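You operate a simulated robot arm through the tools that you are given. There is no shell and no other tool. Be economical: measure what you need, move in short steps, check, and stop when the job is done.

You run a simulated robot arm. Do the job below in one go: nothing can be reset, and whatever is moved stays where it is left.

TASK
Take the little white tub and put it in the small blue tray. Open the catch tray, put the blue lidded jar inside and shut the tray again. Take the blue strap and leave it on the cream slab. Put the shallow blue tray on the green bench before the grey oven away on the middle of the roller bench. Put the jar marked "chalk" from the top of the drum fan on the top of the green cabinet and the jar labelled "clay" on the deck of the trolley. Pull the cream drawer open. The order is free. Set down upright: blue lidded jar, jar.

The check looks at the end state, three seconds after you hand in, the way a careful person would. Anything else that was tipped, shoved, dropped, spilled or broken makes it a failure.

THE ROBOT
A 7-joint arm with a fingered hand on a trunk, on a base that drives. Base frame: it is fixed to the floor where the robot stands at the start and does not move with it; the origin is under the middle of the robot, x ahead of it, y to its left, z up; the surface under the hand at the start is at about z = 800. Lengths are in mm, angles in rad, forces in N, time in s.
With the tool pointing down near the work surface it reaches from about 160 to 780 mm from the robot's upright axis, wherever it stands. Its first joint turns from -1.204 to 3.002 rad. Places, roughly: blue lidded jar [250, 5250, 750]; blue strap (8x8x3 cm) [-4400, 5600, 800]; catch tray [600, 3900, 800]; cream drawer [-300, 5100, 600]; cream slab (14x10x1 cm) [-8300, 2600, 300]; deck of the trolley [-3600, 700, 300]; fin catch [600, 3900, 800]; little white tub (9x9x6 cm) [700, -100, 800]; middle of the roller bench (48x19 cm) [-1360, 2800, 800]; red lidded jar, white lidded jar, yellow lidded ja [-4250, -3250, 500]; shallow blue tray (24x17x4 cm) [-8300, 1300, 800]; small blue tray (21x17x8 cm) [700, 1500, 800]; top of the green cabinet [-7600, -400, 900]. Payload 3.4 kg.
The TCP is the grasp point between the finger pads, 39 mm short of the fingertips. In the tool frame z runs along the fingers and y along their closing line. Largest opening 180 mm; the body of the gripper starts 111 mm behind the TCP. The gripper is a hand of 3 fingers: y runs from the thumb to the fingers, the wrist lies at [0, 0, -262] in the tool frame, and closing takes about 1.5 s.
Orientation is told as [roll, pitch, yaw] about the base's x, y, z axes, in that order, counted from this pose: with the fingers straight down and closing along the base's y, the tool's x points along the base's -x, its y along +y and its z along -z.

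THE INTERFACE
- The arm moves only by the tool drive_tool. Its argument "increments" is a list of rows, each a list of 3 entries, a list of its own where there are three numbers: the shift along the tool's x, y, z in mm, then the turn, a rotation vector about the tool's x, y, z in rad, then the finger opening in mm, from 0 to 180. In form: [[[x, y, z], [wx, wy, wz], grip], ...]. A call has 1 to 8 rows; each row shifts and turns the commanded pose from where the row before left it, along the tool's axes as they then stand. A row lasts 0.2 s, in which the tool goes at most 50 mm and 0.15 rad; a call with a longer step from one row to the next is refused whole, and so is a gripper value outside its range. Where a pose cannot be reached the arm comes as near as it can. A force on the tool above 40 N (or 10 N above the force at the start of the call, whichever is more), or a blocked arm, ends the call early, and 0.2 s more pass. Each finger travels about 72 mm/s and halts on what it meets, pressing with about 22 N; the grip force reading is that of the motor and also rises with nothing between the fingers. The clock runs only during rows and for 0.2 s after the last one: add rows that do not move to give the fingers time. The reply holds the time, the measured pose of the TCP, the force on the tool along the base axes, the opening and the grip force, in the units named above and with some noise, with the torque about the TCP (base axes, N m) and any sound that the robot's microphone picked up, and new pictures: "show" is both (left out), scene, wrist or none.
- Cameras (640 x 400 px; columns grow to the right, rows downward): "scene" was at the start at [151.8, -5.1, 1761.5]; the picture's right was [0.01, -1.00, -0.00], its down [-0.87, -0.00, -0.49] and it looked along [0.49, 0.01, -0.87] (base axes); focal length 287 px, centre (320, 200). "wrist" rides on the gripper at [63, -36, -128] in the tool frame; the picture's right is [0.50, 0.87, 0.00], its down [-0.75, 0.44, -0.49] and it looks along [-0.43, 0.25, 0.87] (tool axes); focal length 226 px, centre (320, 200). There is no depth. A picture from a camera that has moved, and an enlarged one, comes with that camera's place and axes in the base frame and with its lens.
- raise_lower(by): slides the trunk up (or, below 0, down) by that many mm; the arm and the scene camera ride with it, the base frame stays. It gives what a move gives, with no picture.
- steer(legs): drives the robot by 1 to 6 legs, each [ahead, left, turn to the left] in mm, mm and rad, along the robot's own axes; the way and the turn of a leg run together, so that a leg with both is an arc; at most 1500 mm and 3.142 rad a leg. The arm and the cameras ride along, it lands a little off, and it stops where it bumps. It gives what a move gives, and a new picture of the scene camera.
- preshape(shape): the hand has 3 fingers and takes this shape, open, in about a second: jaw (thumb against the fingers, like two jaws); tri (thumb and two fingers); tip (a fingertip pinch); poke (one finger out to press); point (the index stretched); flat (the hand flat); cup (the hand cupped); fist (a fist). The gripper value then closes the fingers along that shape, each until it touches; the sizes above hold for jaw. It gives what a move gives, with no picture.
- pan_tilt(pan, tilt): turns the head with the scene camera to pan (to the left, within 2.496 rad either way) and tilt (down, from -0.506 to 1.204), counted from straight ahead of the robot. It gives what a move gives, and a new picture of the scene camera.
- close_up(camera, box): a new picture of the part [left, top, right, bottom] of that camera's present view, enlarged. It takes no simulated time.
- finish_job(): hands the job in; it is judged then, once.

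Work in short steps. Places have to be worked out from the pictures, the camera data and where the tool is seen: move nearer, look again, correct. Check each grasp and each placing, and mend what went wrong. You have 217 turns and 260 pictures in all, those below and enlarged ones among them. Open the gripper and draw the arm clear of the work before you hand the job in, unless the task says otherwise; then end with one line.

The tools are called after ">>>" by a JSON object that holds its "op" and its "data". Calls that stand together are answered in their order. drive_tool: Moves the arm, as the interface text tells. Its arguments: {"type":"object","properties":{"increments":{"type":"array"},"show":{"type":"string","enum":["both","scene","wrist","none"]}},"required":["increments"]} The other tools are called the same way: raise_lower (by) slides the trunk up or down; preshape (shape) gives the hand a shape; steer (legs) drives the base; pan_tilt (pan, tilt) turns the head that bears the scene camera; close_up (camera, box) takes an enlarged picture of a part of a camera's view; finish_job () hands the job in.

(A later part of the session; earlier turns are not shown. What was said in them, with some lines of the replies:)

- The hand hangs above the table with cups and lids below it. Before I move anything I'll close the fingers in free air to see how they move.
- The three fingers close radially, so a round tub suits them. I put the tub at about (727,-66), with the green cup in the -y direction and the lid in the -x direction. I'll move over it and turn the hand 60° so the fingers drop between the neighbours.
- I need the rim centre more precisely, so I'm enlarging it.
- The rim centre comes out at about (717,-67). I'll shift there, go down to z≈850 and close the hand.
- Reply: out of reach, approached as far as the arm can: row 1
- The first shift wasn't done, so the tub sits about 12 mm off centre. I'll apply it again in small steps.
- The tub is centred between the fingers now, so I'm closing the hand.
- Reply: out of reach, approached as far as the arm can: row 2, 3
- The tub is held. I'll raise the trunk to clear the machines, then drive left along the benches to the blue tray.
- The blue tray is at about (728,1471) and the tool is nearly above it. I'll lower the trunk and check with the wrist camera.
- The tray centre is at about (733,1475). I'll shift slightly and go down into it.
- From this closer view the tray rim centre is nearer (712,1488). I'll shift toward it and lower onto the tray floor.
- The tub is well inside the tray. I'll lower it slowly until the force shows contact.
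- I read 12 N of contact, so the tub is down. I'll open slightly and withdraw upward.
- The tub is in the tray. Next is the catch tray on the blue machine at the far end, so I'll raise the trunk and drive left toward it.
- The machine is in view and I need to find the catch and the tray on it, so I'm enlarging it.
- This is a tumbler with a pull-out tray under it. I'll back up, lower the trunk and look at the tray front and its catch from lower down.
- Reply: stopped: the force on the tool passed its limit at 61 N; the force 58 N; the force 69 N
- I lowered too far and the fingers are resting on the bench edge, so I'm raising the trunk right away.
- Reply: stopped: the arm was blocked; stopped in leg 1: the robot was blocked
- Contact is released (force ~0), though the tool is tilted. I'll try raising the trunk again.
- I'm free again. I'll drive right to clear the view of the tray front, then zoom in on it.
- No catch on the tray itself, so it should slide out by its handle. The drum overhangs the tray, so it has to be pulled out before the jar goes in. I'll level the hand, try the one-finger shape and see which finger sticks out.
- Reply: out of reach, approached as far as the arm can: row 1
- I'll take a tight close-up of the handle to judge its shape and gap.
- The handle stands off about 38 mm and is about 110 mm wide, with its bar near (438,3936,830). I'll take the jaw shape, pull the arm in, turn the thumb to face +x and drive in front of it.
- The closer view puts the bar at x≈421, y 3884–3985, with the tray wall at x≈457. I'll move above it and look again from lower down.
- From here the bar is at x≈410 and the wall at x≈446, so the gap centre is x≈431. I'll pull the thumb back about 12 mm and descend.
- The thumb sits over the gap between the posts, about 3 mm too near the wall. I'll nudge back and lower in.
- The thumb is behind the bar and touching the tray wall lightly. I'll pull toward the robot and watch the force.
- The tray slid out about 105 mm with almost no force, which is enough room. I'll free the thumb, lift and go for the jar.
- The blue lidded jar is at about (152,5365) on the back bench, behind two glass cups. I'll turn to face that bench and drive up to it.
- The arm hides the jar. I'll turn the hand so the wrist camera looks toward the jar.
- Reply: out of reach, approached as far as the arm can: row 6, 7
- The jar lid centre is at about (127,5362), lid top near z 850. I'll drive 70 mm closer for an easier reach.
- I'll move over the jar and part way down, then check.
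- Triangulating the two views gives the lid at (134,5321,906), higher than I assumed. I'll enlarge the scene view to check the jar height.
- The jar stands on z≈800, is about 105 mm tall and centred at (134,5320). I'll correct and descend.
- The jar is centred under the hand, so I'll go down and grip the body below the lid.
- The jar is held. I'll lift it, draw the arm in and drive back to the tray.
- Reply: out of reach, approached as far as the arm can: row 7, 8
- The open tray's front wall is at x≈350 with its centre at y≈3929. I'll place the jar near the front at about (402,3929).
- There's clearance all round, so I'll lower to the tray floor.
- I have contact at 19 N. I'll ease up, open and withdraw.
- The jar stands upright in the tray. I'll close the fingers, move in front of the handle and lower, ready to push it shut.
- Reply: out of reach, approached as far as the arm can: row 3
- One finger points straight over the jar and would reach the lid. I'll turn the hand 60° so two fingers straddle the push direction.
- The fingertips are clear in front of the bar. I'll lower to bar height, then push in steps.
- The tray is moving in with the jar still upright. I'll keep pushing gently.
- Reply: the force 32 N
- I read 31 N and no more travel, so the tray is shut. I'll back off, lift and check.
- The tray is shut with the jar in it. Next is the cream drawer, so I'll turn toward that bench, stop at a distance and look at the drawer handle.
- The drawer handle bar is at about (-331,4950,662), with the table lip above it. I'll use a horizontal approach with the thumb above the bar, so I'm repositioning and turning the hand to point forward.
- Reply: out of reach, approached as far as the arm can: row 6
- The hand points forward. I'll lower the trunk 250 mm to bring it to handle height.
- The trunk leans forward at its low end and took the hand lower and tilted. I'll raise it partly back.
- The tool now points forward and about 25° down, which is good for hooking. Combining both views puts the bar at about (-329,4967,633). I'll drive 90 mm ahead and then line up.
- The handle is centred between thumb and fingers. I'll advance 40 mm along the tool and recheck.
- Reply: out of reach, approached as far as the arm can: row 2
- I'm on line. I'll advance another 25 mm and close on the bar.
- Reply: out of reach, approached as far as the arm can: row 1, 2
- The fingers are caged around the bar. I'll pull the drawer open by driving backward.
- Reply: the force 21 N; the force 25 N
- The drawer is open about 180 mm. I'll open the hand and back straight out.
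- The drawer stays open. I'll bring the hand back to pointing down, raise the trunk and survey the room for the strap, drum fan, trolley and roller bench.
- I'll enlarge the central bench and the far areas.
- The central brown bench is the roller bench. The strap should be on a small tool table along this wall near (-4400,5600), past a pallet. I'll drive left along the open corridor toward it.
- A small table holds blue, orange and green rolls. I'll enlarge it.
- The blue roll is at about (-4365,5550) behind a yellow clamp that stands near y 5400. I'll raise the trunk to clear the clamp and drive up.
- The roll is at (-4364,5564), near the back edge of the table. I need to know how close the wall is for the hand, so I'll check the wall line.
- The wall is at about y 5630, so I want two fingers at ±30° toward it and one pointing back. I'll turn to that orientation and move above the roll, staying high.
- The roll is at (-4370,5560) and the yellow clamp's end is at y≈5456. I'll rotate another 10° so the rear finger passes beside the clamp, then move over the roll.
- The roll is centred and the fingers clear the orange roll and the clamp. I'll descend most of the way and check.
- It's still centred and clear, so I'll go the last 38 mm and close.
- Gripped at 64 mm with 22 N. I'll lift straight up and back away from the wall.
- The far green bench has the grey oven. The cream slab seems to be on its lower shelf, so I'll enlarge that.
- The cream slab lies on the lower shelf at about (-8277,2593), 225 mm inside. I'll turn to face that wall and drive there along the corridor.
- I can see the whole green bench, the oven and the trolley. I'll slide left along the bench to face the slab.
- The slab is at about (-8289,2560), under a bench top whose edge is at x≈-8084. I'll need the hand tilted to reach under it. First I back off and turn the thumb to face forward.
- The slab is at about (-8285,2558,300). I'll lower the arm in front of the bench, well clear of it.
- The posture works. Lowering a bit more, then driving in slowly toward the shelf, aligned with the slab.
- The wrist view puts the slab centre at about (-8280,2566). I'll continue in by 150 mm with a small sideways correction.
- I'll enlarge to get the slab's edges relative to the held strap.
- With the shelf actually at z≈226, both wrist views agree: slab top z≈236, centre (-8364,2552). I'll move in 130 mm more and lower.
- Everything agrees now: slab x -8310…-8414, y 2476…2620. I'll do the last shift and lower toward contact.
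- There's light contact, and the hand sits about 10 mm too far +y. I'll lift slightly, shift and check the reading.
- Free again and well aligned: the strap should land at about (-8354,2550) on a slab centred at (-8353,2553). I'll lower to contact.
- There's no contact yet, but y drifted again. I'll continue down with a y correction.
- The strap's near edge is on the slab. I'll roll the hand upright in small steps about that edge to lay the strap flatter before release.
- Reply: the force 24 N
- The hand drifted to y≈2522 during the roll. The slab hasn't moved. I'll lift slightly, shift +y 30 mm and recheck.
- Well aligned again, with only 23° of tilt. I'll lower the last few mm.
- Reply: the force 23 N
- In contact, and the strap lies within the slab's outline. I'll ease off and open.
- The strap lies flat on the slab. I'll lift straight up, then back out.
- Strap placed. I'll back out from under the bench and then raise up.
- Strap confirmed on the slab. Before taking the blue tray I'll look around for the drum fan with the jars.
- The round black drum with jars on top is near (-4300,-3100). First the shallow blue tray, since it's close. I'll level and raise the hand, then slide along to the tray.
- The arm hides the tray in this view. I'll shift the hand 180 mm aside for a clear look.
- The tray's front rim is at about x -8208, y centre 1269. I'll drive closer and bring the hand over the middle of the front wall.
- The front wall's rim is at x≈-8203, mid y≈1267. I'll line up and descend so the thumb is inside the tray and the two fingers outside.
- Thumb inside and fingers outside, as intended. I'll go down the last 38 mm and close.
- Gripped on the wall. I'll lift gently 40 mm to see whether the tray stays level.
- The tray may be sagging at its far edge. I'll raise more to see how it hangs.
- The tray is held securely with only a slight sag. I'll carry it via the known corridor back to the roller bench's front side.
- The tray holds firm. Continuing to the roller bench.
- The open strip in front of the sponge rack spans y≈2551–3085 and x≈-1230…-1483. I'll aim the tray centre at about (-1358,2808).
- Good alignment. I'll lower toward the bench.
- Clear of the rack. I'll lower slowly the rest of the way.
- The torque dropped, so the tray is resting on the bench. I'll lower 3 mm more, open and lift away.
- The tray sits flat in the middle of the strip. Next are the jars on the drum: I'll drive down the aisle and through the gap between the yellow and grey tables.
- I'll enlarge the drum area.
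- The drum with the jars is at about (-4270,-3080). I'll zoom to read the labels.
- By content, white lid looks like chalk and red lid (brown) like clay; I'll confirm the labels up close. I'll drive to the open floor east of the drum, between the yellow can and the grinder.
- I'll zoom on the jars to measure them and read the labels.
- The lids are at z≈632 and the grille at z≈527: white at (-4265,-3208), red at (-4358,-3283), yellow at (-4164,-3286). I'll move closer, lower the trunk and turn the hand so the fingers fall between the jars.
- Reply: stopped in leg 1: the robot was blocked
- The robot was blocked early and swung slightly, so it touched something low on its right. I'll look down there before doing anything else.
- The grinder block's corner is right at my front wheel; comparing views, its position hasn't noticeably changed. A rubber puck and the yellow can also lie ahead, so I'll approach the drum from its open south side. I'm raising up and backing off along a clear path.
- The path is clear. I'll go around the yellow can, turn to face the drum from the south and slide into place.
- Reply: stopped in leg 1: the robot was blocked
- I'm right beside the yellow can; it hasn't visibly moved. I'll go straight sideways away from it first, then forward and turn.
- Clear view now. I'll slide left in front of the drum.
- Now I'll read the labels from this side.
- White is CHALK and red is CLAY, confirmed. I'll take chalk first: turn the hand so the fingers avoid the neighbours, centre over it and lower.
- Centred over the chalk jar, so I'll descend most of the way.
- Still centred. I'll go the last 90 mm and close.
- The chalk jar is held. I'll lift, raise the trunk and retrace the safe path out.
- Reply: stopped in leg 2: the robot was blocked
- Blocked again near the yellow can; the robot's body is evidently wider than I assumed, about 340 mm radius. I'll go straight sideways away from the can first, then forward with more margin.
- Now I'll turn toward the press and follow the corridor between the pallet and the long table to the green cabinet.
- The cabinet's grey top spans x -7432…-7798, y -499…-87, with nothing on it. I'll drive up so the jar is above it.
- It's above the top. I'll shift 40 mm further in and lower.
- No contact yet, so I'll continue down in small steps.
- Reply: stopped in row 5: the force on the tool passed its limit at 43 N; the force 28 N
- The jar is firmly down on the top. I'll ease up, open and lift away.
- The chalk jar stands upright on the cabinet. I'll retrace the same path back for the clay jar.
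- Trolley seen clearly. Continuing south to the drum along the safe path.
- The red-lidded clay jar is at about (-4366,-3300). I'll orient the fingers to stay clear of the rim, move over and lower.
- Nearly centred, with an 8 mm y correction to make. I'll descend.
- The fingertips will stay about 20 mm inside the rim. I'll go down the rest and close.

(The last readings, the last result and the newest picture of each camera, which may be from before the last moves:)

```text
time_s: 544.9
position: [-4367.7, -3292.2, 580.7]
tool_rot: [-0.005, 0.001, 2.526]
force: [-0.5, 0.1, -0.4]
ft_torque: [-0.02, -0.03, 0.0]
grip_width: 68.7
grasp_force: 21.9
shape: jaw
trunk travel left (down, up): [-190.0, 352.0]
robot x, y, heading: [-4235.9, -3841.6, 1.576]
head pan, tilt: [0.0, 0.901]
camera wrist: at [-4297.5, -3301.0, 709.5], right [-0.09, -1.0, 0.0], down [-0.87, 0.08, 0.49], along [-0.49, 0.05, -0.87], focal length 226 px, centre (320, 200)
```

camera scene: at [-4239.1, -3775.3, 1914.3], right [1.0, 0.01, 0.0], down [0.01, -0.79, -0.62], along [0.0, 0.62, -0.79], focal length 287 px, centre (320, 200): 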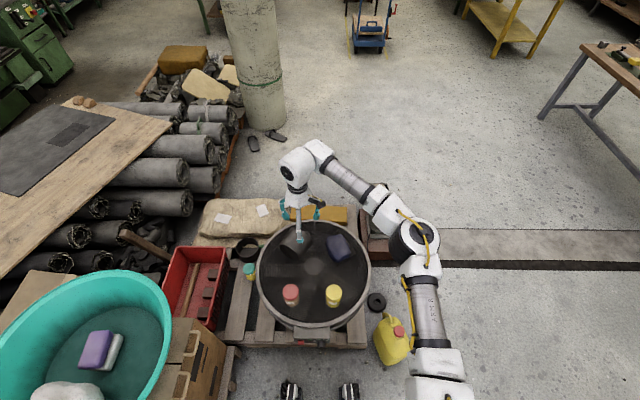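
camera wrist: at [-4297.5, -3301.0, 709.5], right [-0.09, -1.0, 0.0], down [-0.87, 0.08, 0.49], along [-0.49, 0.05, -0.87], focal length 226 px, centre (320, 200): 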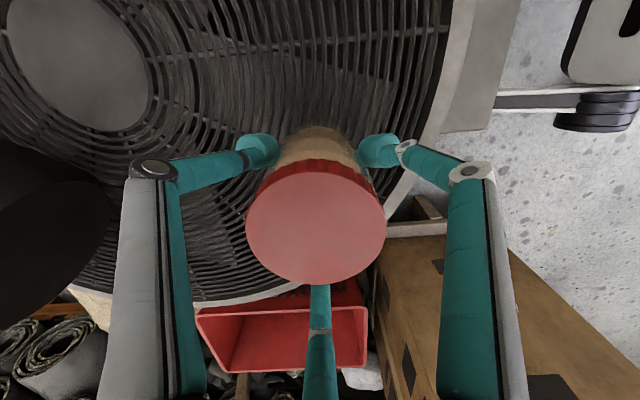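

The clay jar is held. I'll lift and follow the safe path back toward the trolley.

>>> {"op": "drive_tool", "data": {"increments": [[[0, 0, -30], [0, 0, 0], 50], [[0, 0, -45], [0, 0, 0], 50], [[0, 0, -45], [0, 0, 0], 50], [[0, 0, -45], [0, 0, 0], 50], [[0, 0, -45], [0, 0, 0], 50], [[0, 0, -30], [0, 0, 0], 50]], "show": "wrist"}}

>>> {"op": "raise_lower", "data": {"by": 200}}

>>> {"op": "steer", "data": {"legs": [[0, -570, 0], [20, -190, 0], [70, -150, 0], [1480, 0, 0], [1400, 100, 0]]}}

```text
time_s: 546.3
position: [-4367.3, -3293.1, 821.2]
tool_rot: [-0.005, 0.004, 2.53]
force: [0.4, -1.1, -3.7]
ft_torque: [-0.01, -0.05, -0.04]
grip_width: 68.8
grasp_force: 21.3
shape: jaw
trunk travel left (down, up): [-190.0, 352.0]
robot x, y, heading: [-4237.1, -3843.7, 1.58]
head pan, tilt: [0.0, 0.901]
camera wrist: at [-4297.8, -3301.7, 949.6], right [-0.09, -1.0, 0.0], down [-0.87, 0.08, 0.49], along [-0.49, 0.05, -0.87], focal length 226 px, centre (320, 200)
```

wrist: 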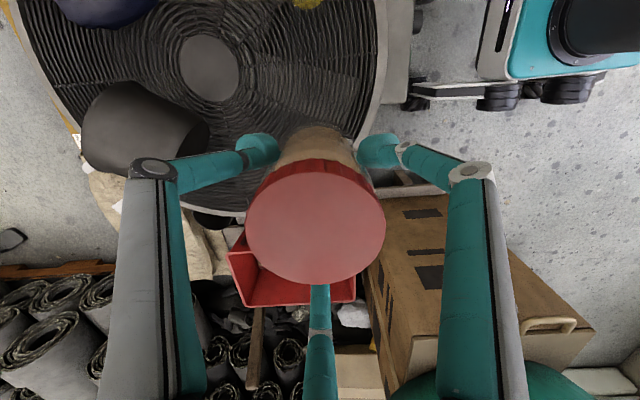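

```text
time_s: 548.5
position: [-4367.9, -3294.9, 1019.8]
tool_rot: [-0.001, 0.003, 2.528]
force: [0.4, 0.9, -3.5]
ft_torque: [0.06, -0.01, 0.01]
grip_width: 68.8
grasp_force: 21.6
shape: jaw
trunk travel left (down, up): [-390.0, 152.0]
robot x, y, heading: [-4236.9, -3842.7, 1.581]
head pan, tilt: [0.0, 0.901]
```

```text
time_s: 567.4
position: [-3544.0, -336.8, 1019.9]
tool_rot: [-0.003, 0.0, 2.516]
force: [0.2, 0.1, -2.3]
ft_torque: [-0.05, 0.0, 0.04]
grip_width: 68.9
grasp_force: 22.1
shape: jaw
trunk travel left (down, up): [-390.0, 152.0]
robot x, y, heading: [-3416.5, -889.6, 1.572]
head pan, tilt: [0.0, 0.901]
camera scene: at [-3417.5, -819.2, 1914.2], right [1.0, 0.0, 0.0], down [0.0, -0.79, -0.62], along [0.0, 0.62, -0.79], focal length 287 px, centre (320, 200)
```

scene: 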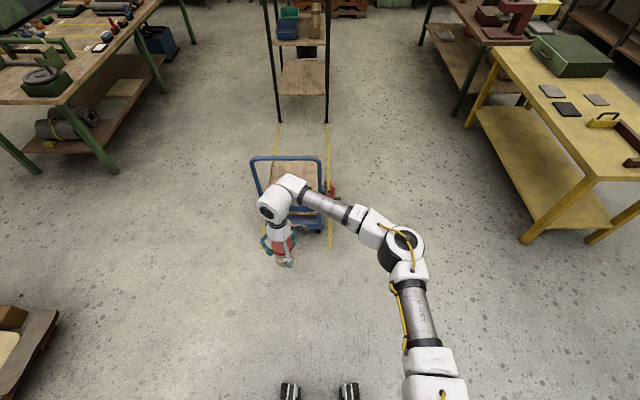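

Now to the trolley's east side, then turn to face it.

>>> {"op": "steer", "data": {"legs": [[200, -500, 0], [1390, 0, 0], [0, 0, 1.571]]}}

>>> {"op": "pan_tilt", "data": {"pan": 0, "tilt": 0.85}}

```text
time_s: 580.9
position: [-3478.8, 571.5, 1021.3]
tool_rot: [-0.002, -0.005, -2.175]
force: [-0.1, 0.3, -3.8]
ft_torque: [-0.04, -0.01, 0.0]
grip_width: 68.7
grasp_force: 22.5
shape: jaw
trunk travel left (down, up): [-390.0, 152.0]
robot x, y, heading: [-2934.4, 703.6, -3.124]
head pan, tilt: [0.0, 0.901]
camera scene: at [-3002.0, 713.0, 1914.1], right [-0.02, 1.0, -0.01], down [0.79, 0.01, -0.62], along [-0.62, -0.02, -0.79], focal length 287 px, centre (320, 200)
```

scene: 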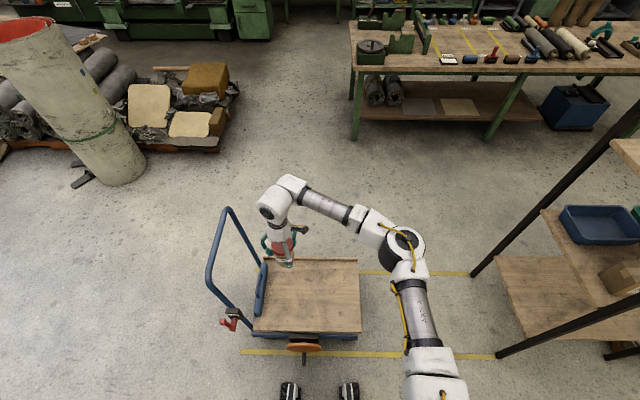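

```text
time_s: 581.5
position: [-3475.4, 566.7, 1023.3]
tool_rot: [-0.008, -0.002, -2.176]
force: [0.4, -0.2, -2.0]
ft_torque: [0.02, 0.0, 0.0]
grip_width: 68.4
grasp_force: 22.1
shape: jaw
trunk travel left (down, up): [-390.0, 152.0]
robot x, y, heading: [-2932.2, 700.5, -3.116]
head pan, tilt: [0.0, 0.85]
camera scene: at [-3004.4, 702.2, 1918.0], right [-0.02, 1.0, 0.0], down [0.75, 0.02, -0.66], along [-0.66, -0.01, -0.75], focal length 287 px, centre (320, 200)
```

scene: 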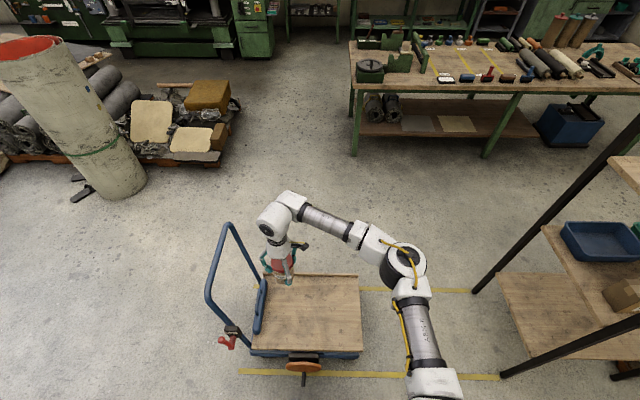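

The deck spans x -3400…-3810, y 380…925, and it's empty. I'll move over its centre and lower the trunk.

>>> {"op": "drive_tool", "data": {"increments": [[[3, -37, 0], [-0.008, 0, 0], 50], [[3, -37, 0], [0, 0, 0], 50], [[3, -37, 0], [0, 0, 0], 50], [[3, -37, 0], [0, 0, 0], 50]], "show": "none"}}

>>> {"op": "raise_lower", "data": {"by": -320}}

>>> {"op": "drive_tool", "data": {"increments": [[[0, 0, 40], [0, 0, 0], 50], [[0, 0, 40], [0, 0, 0], 50], [[0, 0, 40], [0, 0, 0], 50], [[0, 0, 0], [0, 0, 0], 50]], "show": "both"}}

```text
time_s: 582.5
position: [-3592.1, 661.5, 1021.9]
tool_rot: [0.002, -0.003, -2.177]
force: [-1.1, 0.4, -2.5]
ft_torque: [-0.01, -0.02, 0.01]
grip_width: 68.3
grasp_force: 21.6
shape: jaw
trunk travel left (down, up): [-390.0, 152.0]
robot x, y, heading: [-2926.4, 703.7, -3.119]
head pan, tilt: [0.0, 0.85]
```

```text
time_s: 585.7
position: [-3590.1, 660.5, 704.4]
tool_rot: [0.003, -0.004, -2.175]
force: [0.1, -0.1, -2.8]
ft_torque: [0.01, -0.01, 0.02]
grip_width: 68.8
grasp_force: 22.0
shape: jaw
trunk travel left (down, up): [-70.0, 472.0]
robot x, y, heading: [-2930.8, 702.0, -3.122]
head pan, tilt: [0.0, 0.85]
```

```text
time_s: 586.7
position: [-3591.3, 661.0, 581.1]
tool_rot: [0.002, -0.003, -2.176]
force: [0.0, -0.7, -3.2]
ft_torque: [0.03, 0.0, 0.03]
grip_width: 68.3
grasp_force: 21.9
shape: jaw
trunk travel left (down, up): [-70.0, 472.0]
robot x, y, heading: [-2932.3, 706.7, -3.12]
head pan, tilt: [0.0, 0.85]
camera scene: at [-3366.9, 698.8, 1553.1], right [-0.02, 1.0, 0.0], down [0.76, 0.01, -0.66], along [-0.66, -0.02, -0.76], focal length 287 px, centre (320, 200)
camera wrist: at [-3586.3, 732.7, 711.3], right [1.0, -0.08, 0.0], down [-0.07, -0.87, 0.5], along [-0.04, -0.49, -0.87], focal length 226 px, centre (320, 200)
```

scene: 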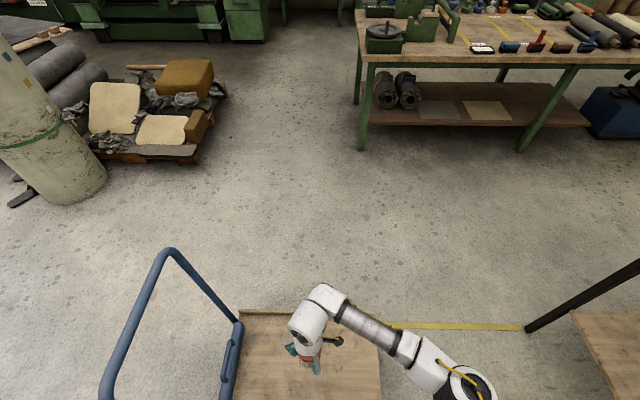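
wrist: 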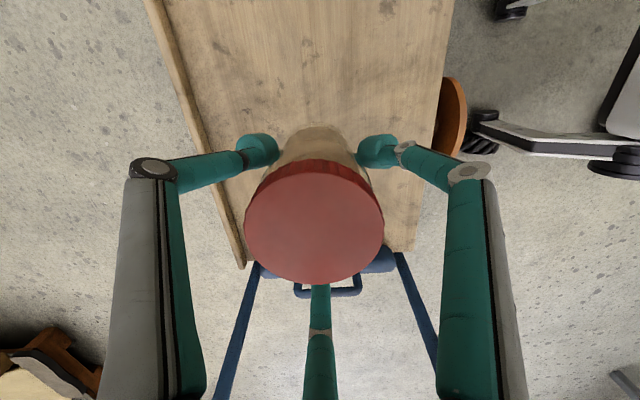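

Well over the deck. I'll lower further.

>>> {"op": "drive_tool", "data": {"increments": [[[0, 0, 40], [0, 0, 0], 50], [[0, 0, 40], [0, 0, 0], 50], [[0, 0, 40], [0, 0, 0], 50], [[0, 0, 40], [0, 0, 0], 50], [[0, 0, 20], [0, 0, 0], 50], [[0, 0, 0], [0, 0, 0], 50]], "show": "wrist"}}

```text
time_s: 588.1
position: [-3590.1, 659.3, 403.6]
tool_rot: [0.001, -0.004, -2.175]
force: [-0.6, -0.1, -3.2]
ft_torque: [0.0, -0.03, -0.04]
grip_width: 68.6
grasp_force: 21.3
shape: jaw
trunk travel left (down, up): [-70.0, 472.0]
robot x, y, heading: [-2928.9, 700.5, -3.117]
head pan, tilt: [0.0, 0.85]
camera wrist: at [-3586.4, 731.5, 531.9], right [1.0, -0.08, 0.0], down [-0.07, -0.87, 0.5], along [-0.04, -0.49, -0.87], focal length 226 px, centre (320, 200)
```

wrist: 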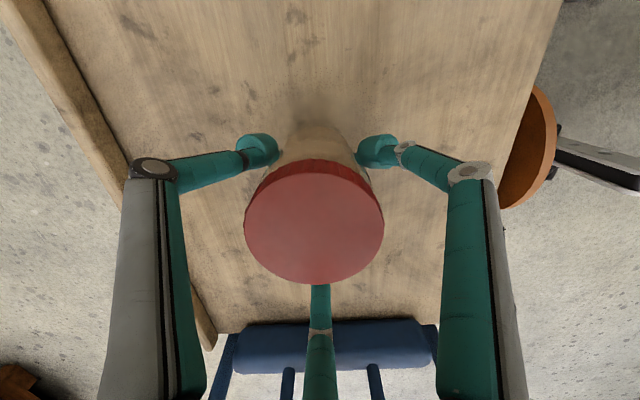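

The deck is at z≈300. I'll go down to just above, then feel for contact.

>>> {"op": "drive_tool", "data": {"increments": [[[0, 0, 25], [0, 0, 0], 50], [[0, 0, 10], [0, 0, 0], 50], [[0, 0, 4], [0, 0, 0], 50], [[0, 0, 4], [0, 0, 0], 50], [[0, 0, 4], [0, 0, 0], 50], [[0, 0, 0], [0, 0, 0], 50]], "show": "none"}}

```text
time_s: 588.8
position: [-3593.4, 657.8, 378.6]
tool_rot: [-0.001, -0.012, -2.179]
force: [7.0, 5.8, 26.7]
ft_torque: [0.34, -0.16, -0.16]
grip_width: 69.3
grasp_force: 22.1
shape: jaw
trunk travel left (down, up): [-70.0, 472.0]
robot x, y, heading: [-2934.5, 704.2, -3.12]
head pan, tilt: [0.0, 0.85]
stopped in row 3: the force on the tool passed its limit at 43 N (the readings are from after the stop); the commanded pose is now the measured one
```

Contact; the jar is on the deck. I'll ease up, open and lift.

>>> {"op": "drive_tool", "data": {"increments": [[[0, 0, -3], [0, 0, 0], 50], [[0, 0, 0], [0, 0, 0], 98], [[0, 0, 0], [0, 0, 0], 98], [[0, 0, 0], [0, 0, 0], 98], [[0, 0, -20], [0, 0, 0], 98], [[0, 0, -45], [0, 0, 0], 98], [[0, 0, -45], [0, 0, 0], 98], [[0, 0, -45], [0, 0, 0], 98]], "show": "wrist"}}

>>> {"op": "raise_lower", "data": {"by": 320}}

>>> {"op": "steer", "data": {"legs": [[-450, 0, 0]]}}

>>> {"op": "close_up", "data": {"camera": "scene", "box": [200, 120, 440, 270]}}

```text
time_s: 590.6
position: [-3592.1, 657.4, 532.8]
tool_rot: [-0.001, -0.008, -2.177]
force: [0.2, -0.6, 0.3]
ft_torque: [-0.02, 0.04, 0.01]
grip_width: 97.5
grasp_force: 0.0
shape: jaw
trunk travel left (down, up): [-70.0, 472.0]
robot x, y, heading: [-2932.6, 705.4, -3.119]
head pan, tilt: [0.0, 0.85]
camera wrist: at [-3586.3, 729.4, 661.8], right [1.0, -0.08, -0.01], down [-0.07, -0.86, 0.5], along [-0.05, -0.5, -0.87], focal length 226 px, centre (320, 200)
```

wrist: 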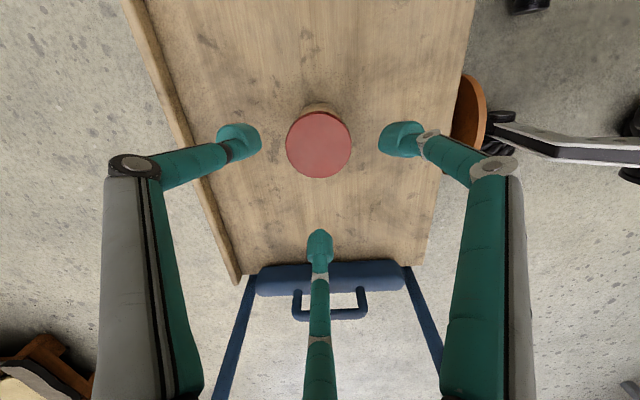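

```text
time_s: 593.8
position: [-3592.4, 659.0, 850.8]
tool_rot: [0.001, -0.009, -2.177]
force: [-0.1, -0.6, -0.7]
ft_torque: [-0.02, 0.01, 0.02]
grip_width: 97.1
grasp_force: 0.1
shape: jaw
trunk travel left (down, up): [-390.0, 152.0]
robot x, y, heading: [-2932.9, 704.4, -3.122]
head pan, tilt: [0.0, 0.85]
```

```text
time_s: 596.5
position: [-3139.8, 669.5, 852.4]
tool_rot: [-0.001, -0.009, -2.18]
force: [0.0, -0.3, 0.2]
ft_torque: [-0.02, 0.01, -0.01]
grip_width: 97.3
grasp_force: 0.1
shape: jaw
trunk travel left (down, up): [-390.0, 152.0]
robot x, y, heading: [-2483.4, 714.2, -3.123]
head pan, tilt: [0.0, 0.85]
camera scene: at [-2552.2, 715.0, 1918.1], right [-0.02, 1.0, 0.0], down [0.75, 0.01, -0.66], along [-0.66, -0.01, -0.75], focal length 287 px, centre (320, 200)
```

scene: 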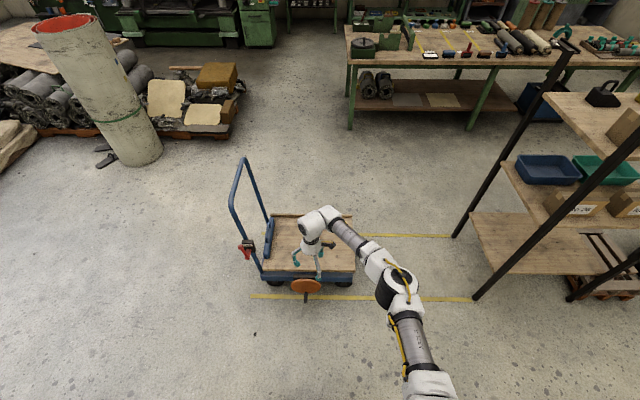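

```text
2.67 times, centred on (320, 195) of scene
camera zoom: at [-2552.2, 715.0, 1918.1], right [-0.02, 1.0, 0.0], down [0.75, 0.01, -0.66], along [-0.66, -0.01, -0.75], focal length 765 px, centre (320, 213)
```

zoom: 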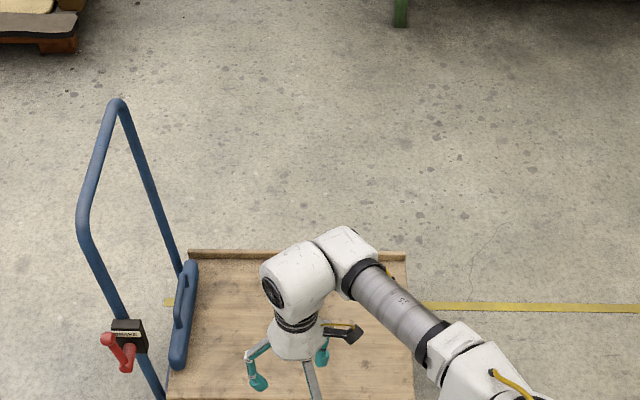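

Both jars are placed. I have budget left, so I'll verify the catch tray with its jar before handing in, driving back the known way.

>>> {"op": "steer", "data": {"legs": [[0, 1120, -0.018], [-1120, 0, 0], [-1120, 0, 0], [0, -1240, 0], [0, -1240, 0], [0, -1240, 0]]}}

>>> {"op": "pan_tilt", "data": {"pan": -2.2, "tilt": 0.5}}

```text
time_s: 630.4
position: [-861.5, 3252.1, 851.9]
tool_rot: [-0.007, -0.006, -2.198]
force: [-0.1, -0.5, 0.4]
ft_torque: [0.0, 0.02, 0.02]
grip_width: 97.6
grasp_force: 0.0
shape: jaw
trunk travel left (down, up): [-390.0, 152.0]
robot x, y, heading: [-199.1, 3288.0, 3.14]
head pan, tilt: [0.0, 0.85]
camera scene: at [-274.4, 3282.3, 1918.1], right [0.0, 1.0, 0.0], down [0.75, 0.0, -0.66], along [-0.66, 0.0, -0.75], focal length 287 px, centre (320, 200)
```

scene: 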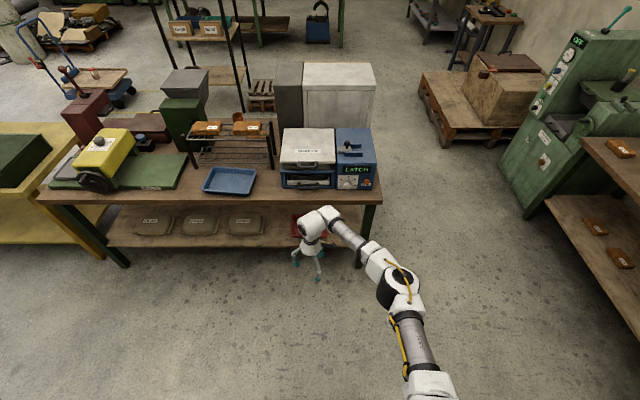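

```text
time_s: 632.5
position: [-857.9, 3255.8, 853.8]
tool_rot: [-0.007, -0.011, -2.198]
force: [0.1, 0.3, 0.1]
ft_torque: [-0.03, 0.03, 0.0]
grip_width: 97.5
grasp_force: 0.1
shape: jaw
trunk travel left (down, up): [-390.0, 152.0]
robot x, y, heading: [-201.6, 3285.3, 3.14]
head pan, tilt: [-2.201, 0.499]
camera scene: at [-142.7, 3364.3, 1948.4], right [0.81, -0.59, 0.0], down [-0.28, -0.39, -0.88], along [0.52, 0.71, -0.48], focal length 287 px, centre (320, 200)
```

scene: 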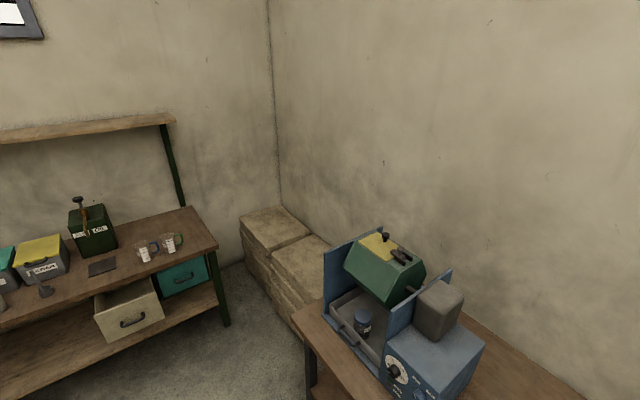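

>>> {"op": "close_up", "data": {"camera": "scene", "box": [300, 220, 500, 400]}}

>>> {"op": "close_up", "data": {"camera": "scene", "box": [60, 220, 240, 360]}}

```text
2.22 times, centred on (400, 310) of scene
camera zoom: at [-142.7, 3364.3, 1948.4], right [0.81, -0.59, 0.0], down [-0.28, -0.39, -0.88], along [0.52, 0.71, -0.48], focal length 638 px, centre (142, -44)
```

zoom: 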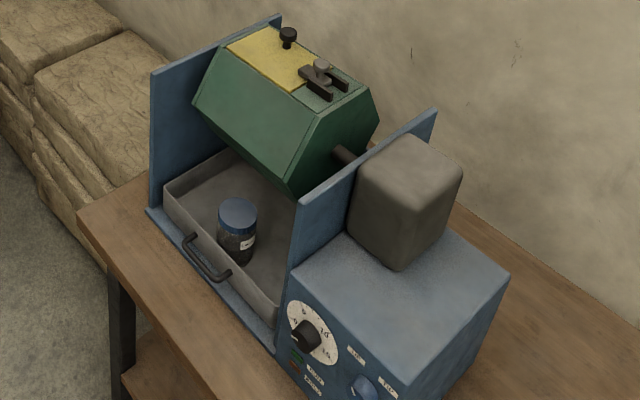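

```text
2.86 times, centred on (150, 290) of scene
camera zoom: at [-142.7, 3364.3, 1948.4], right [0.81, -0.59, 0.0], down [-0.28, -0.39, -0.88], along [0.52, 0.71, -0.48], focal length 820 px, centre (806, -57)
```

zoom: 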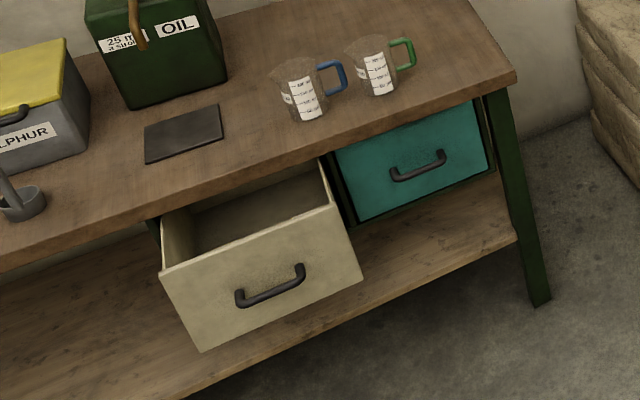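

The jar is upright in the shut tray, the drawer is open, and the blue tray is in the middle of the roller bench. The hand is open and clear of everything, so I'm handing in.

>>> {"op": "finish_job", "data": {}}

```text
The job is handed in.
```

I finished every item in the task and handed the job in. While driving I bumped the grinder block by the drum fan, and probably the yellow can too; neither looked shifted by more than about 2–4 cm, but I couldn't measure it exactly.
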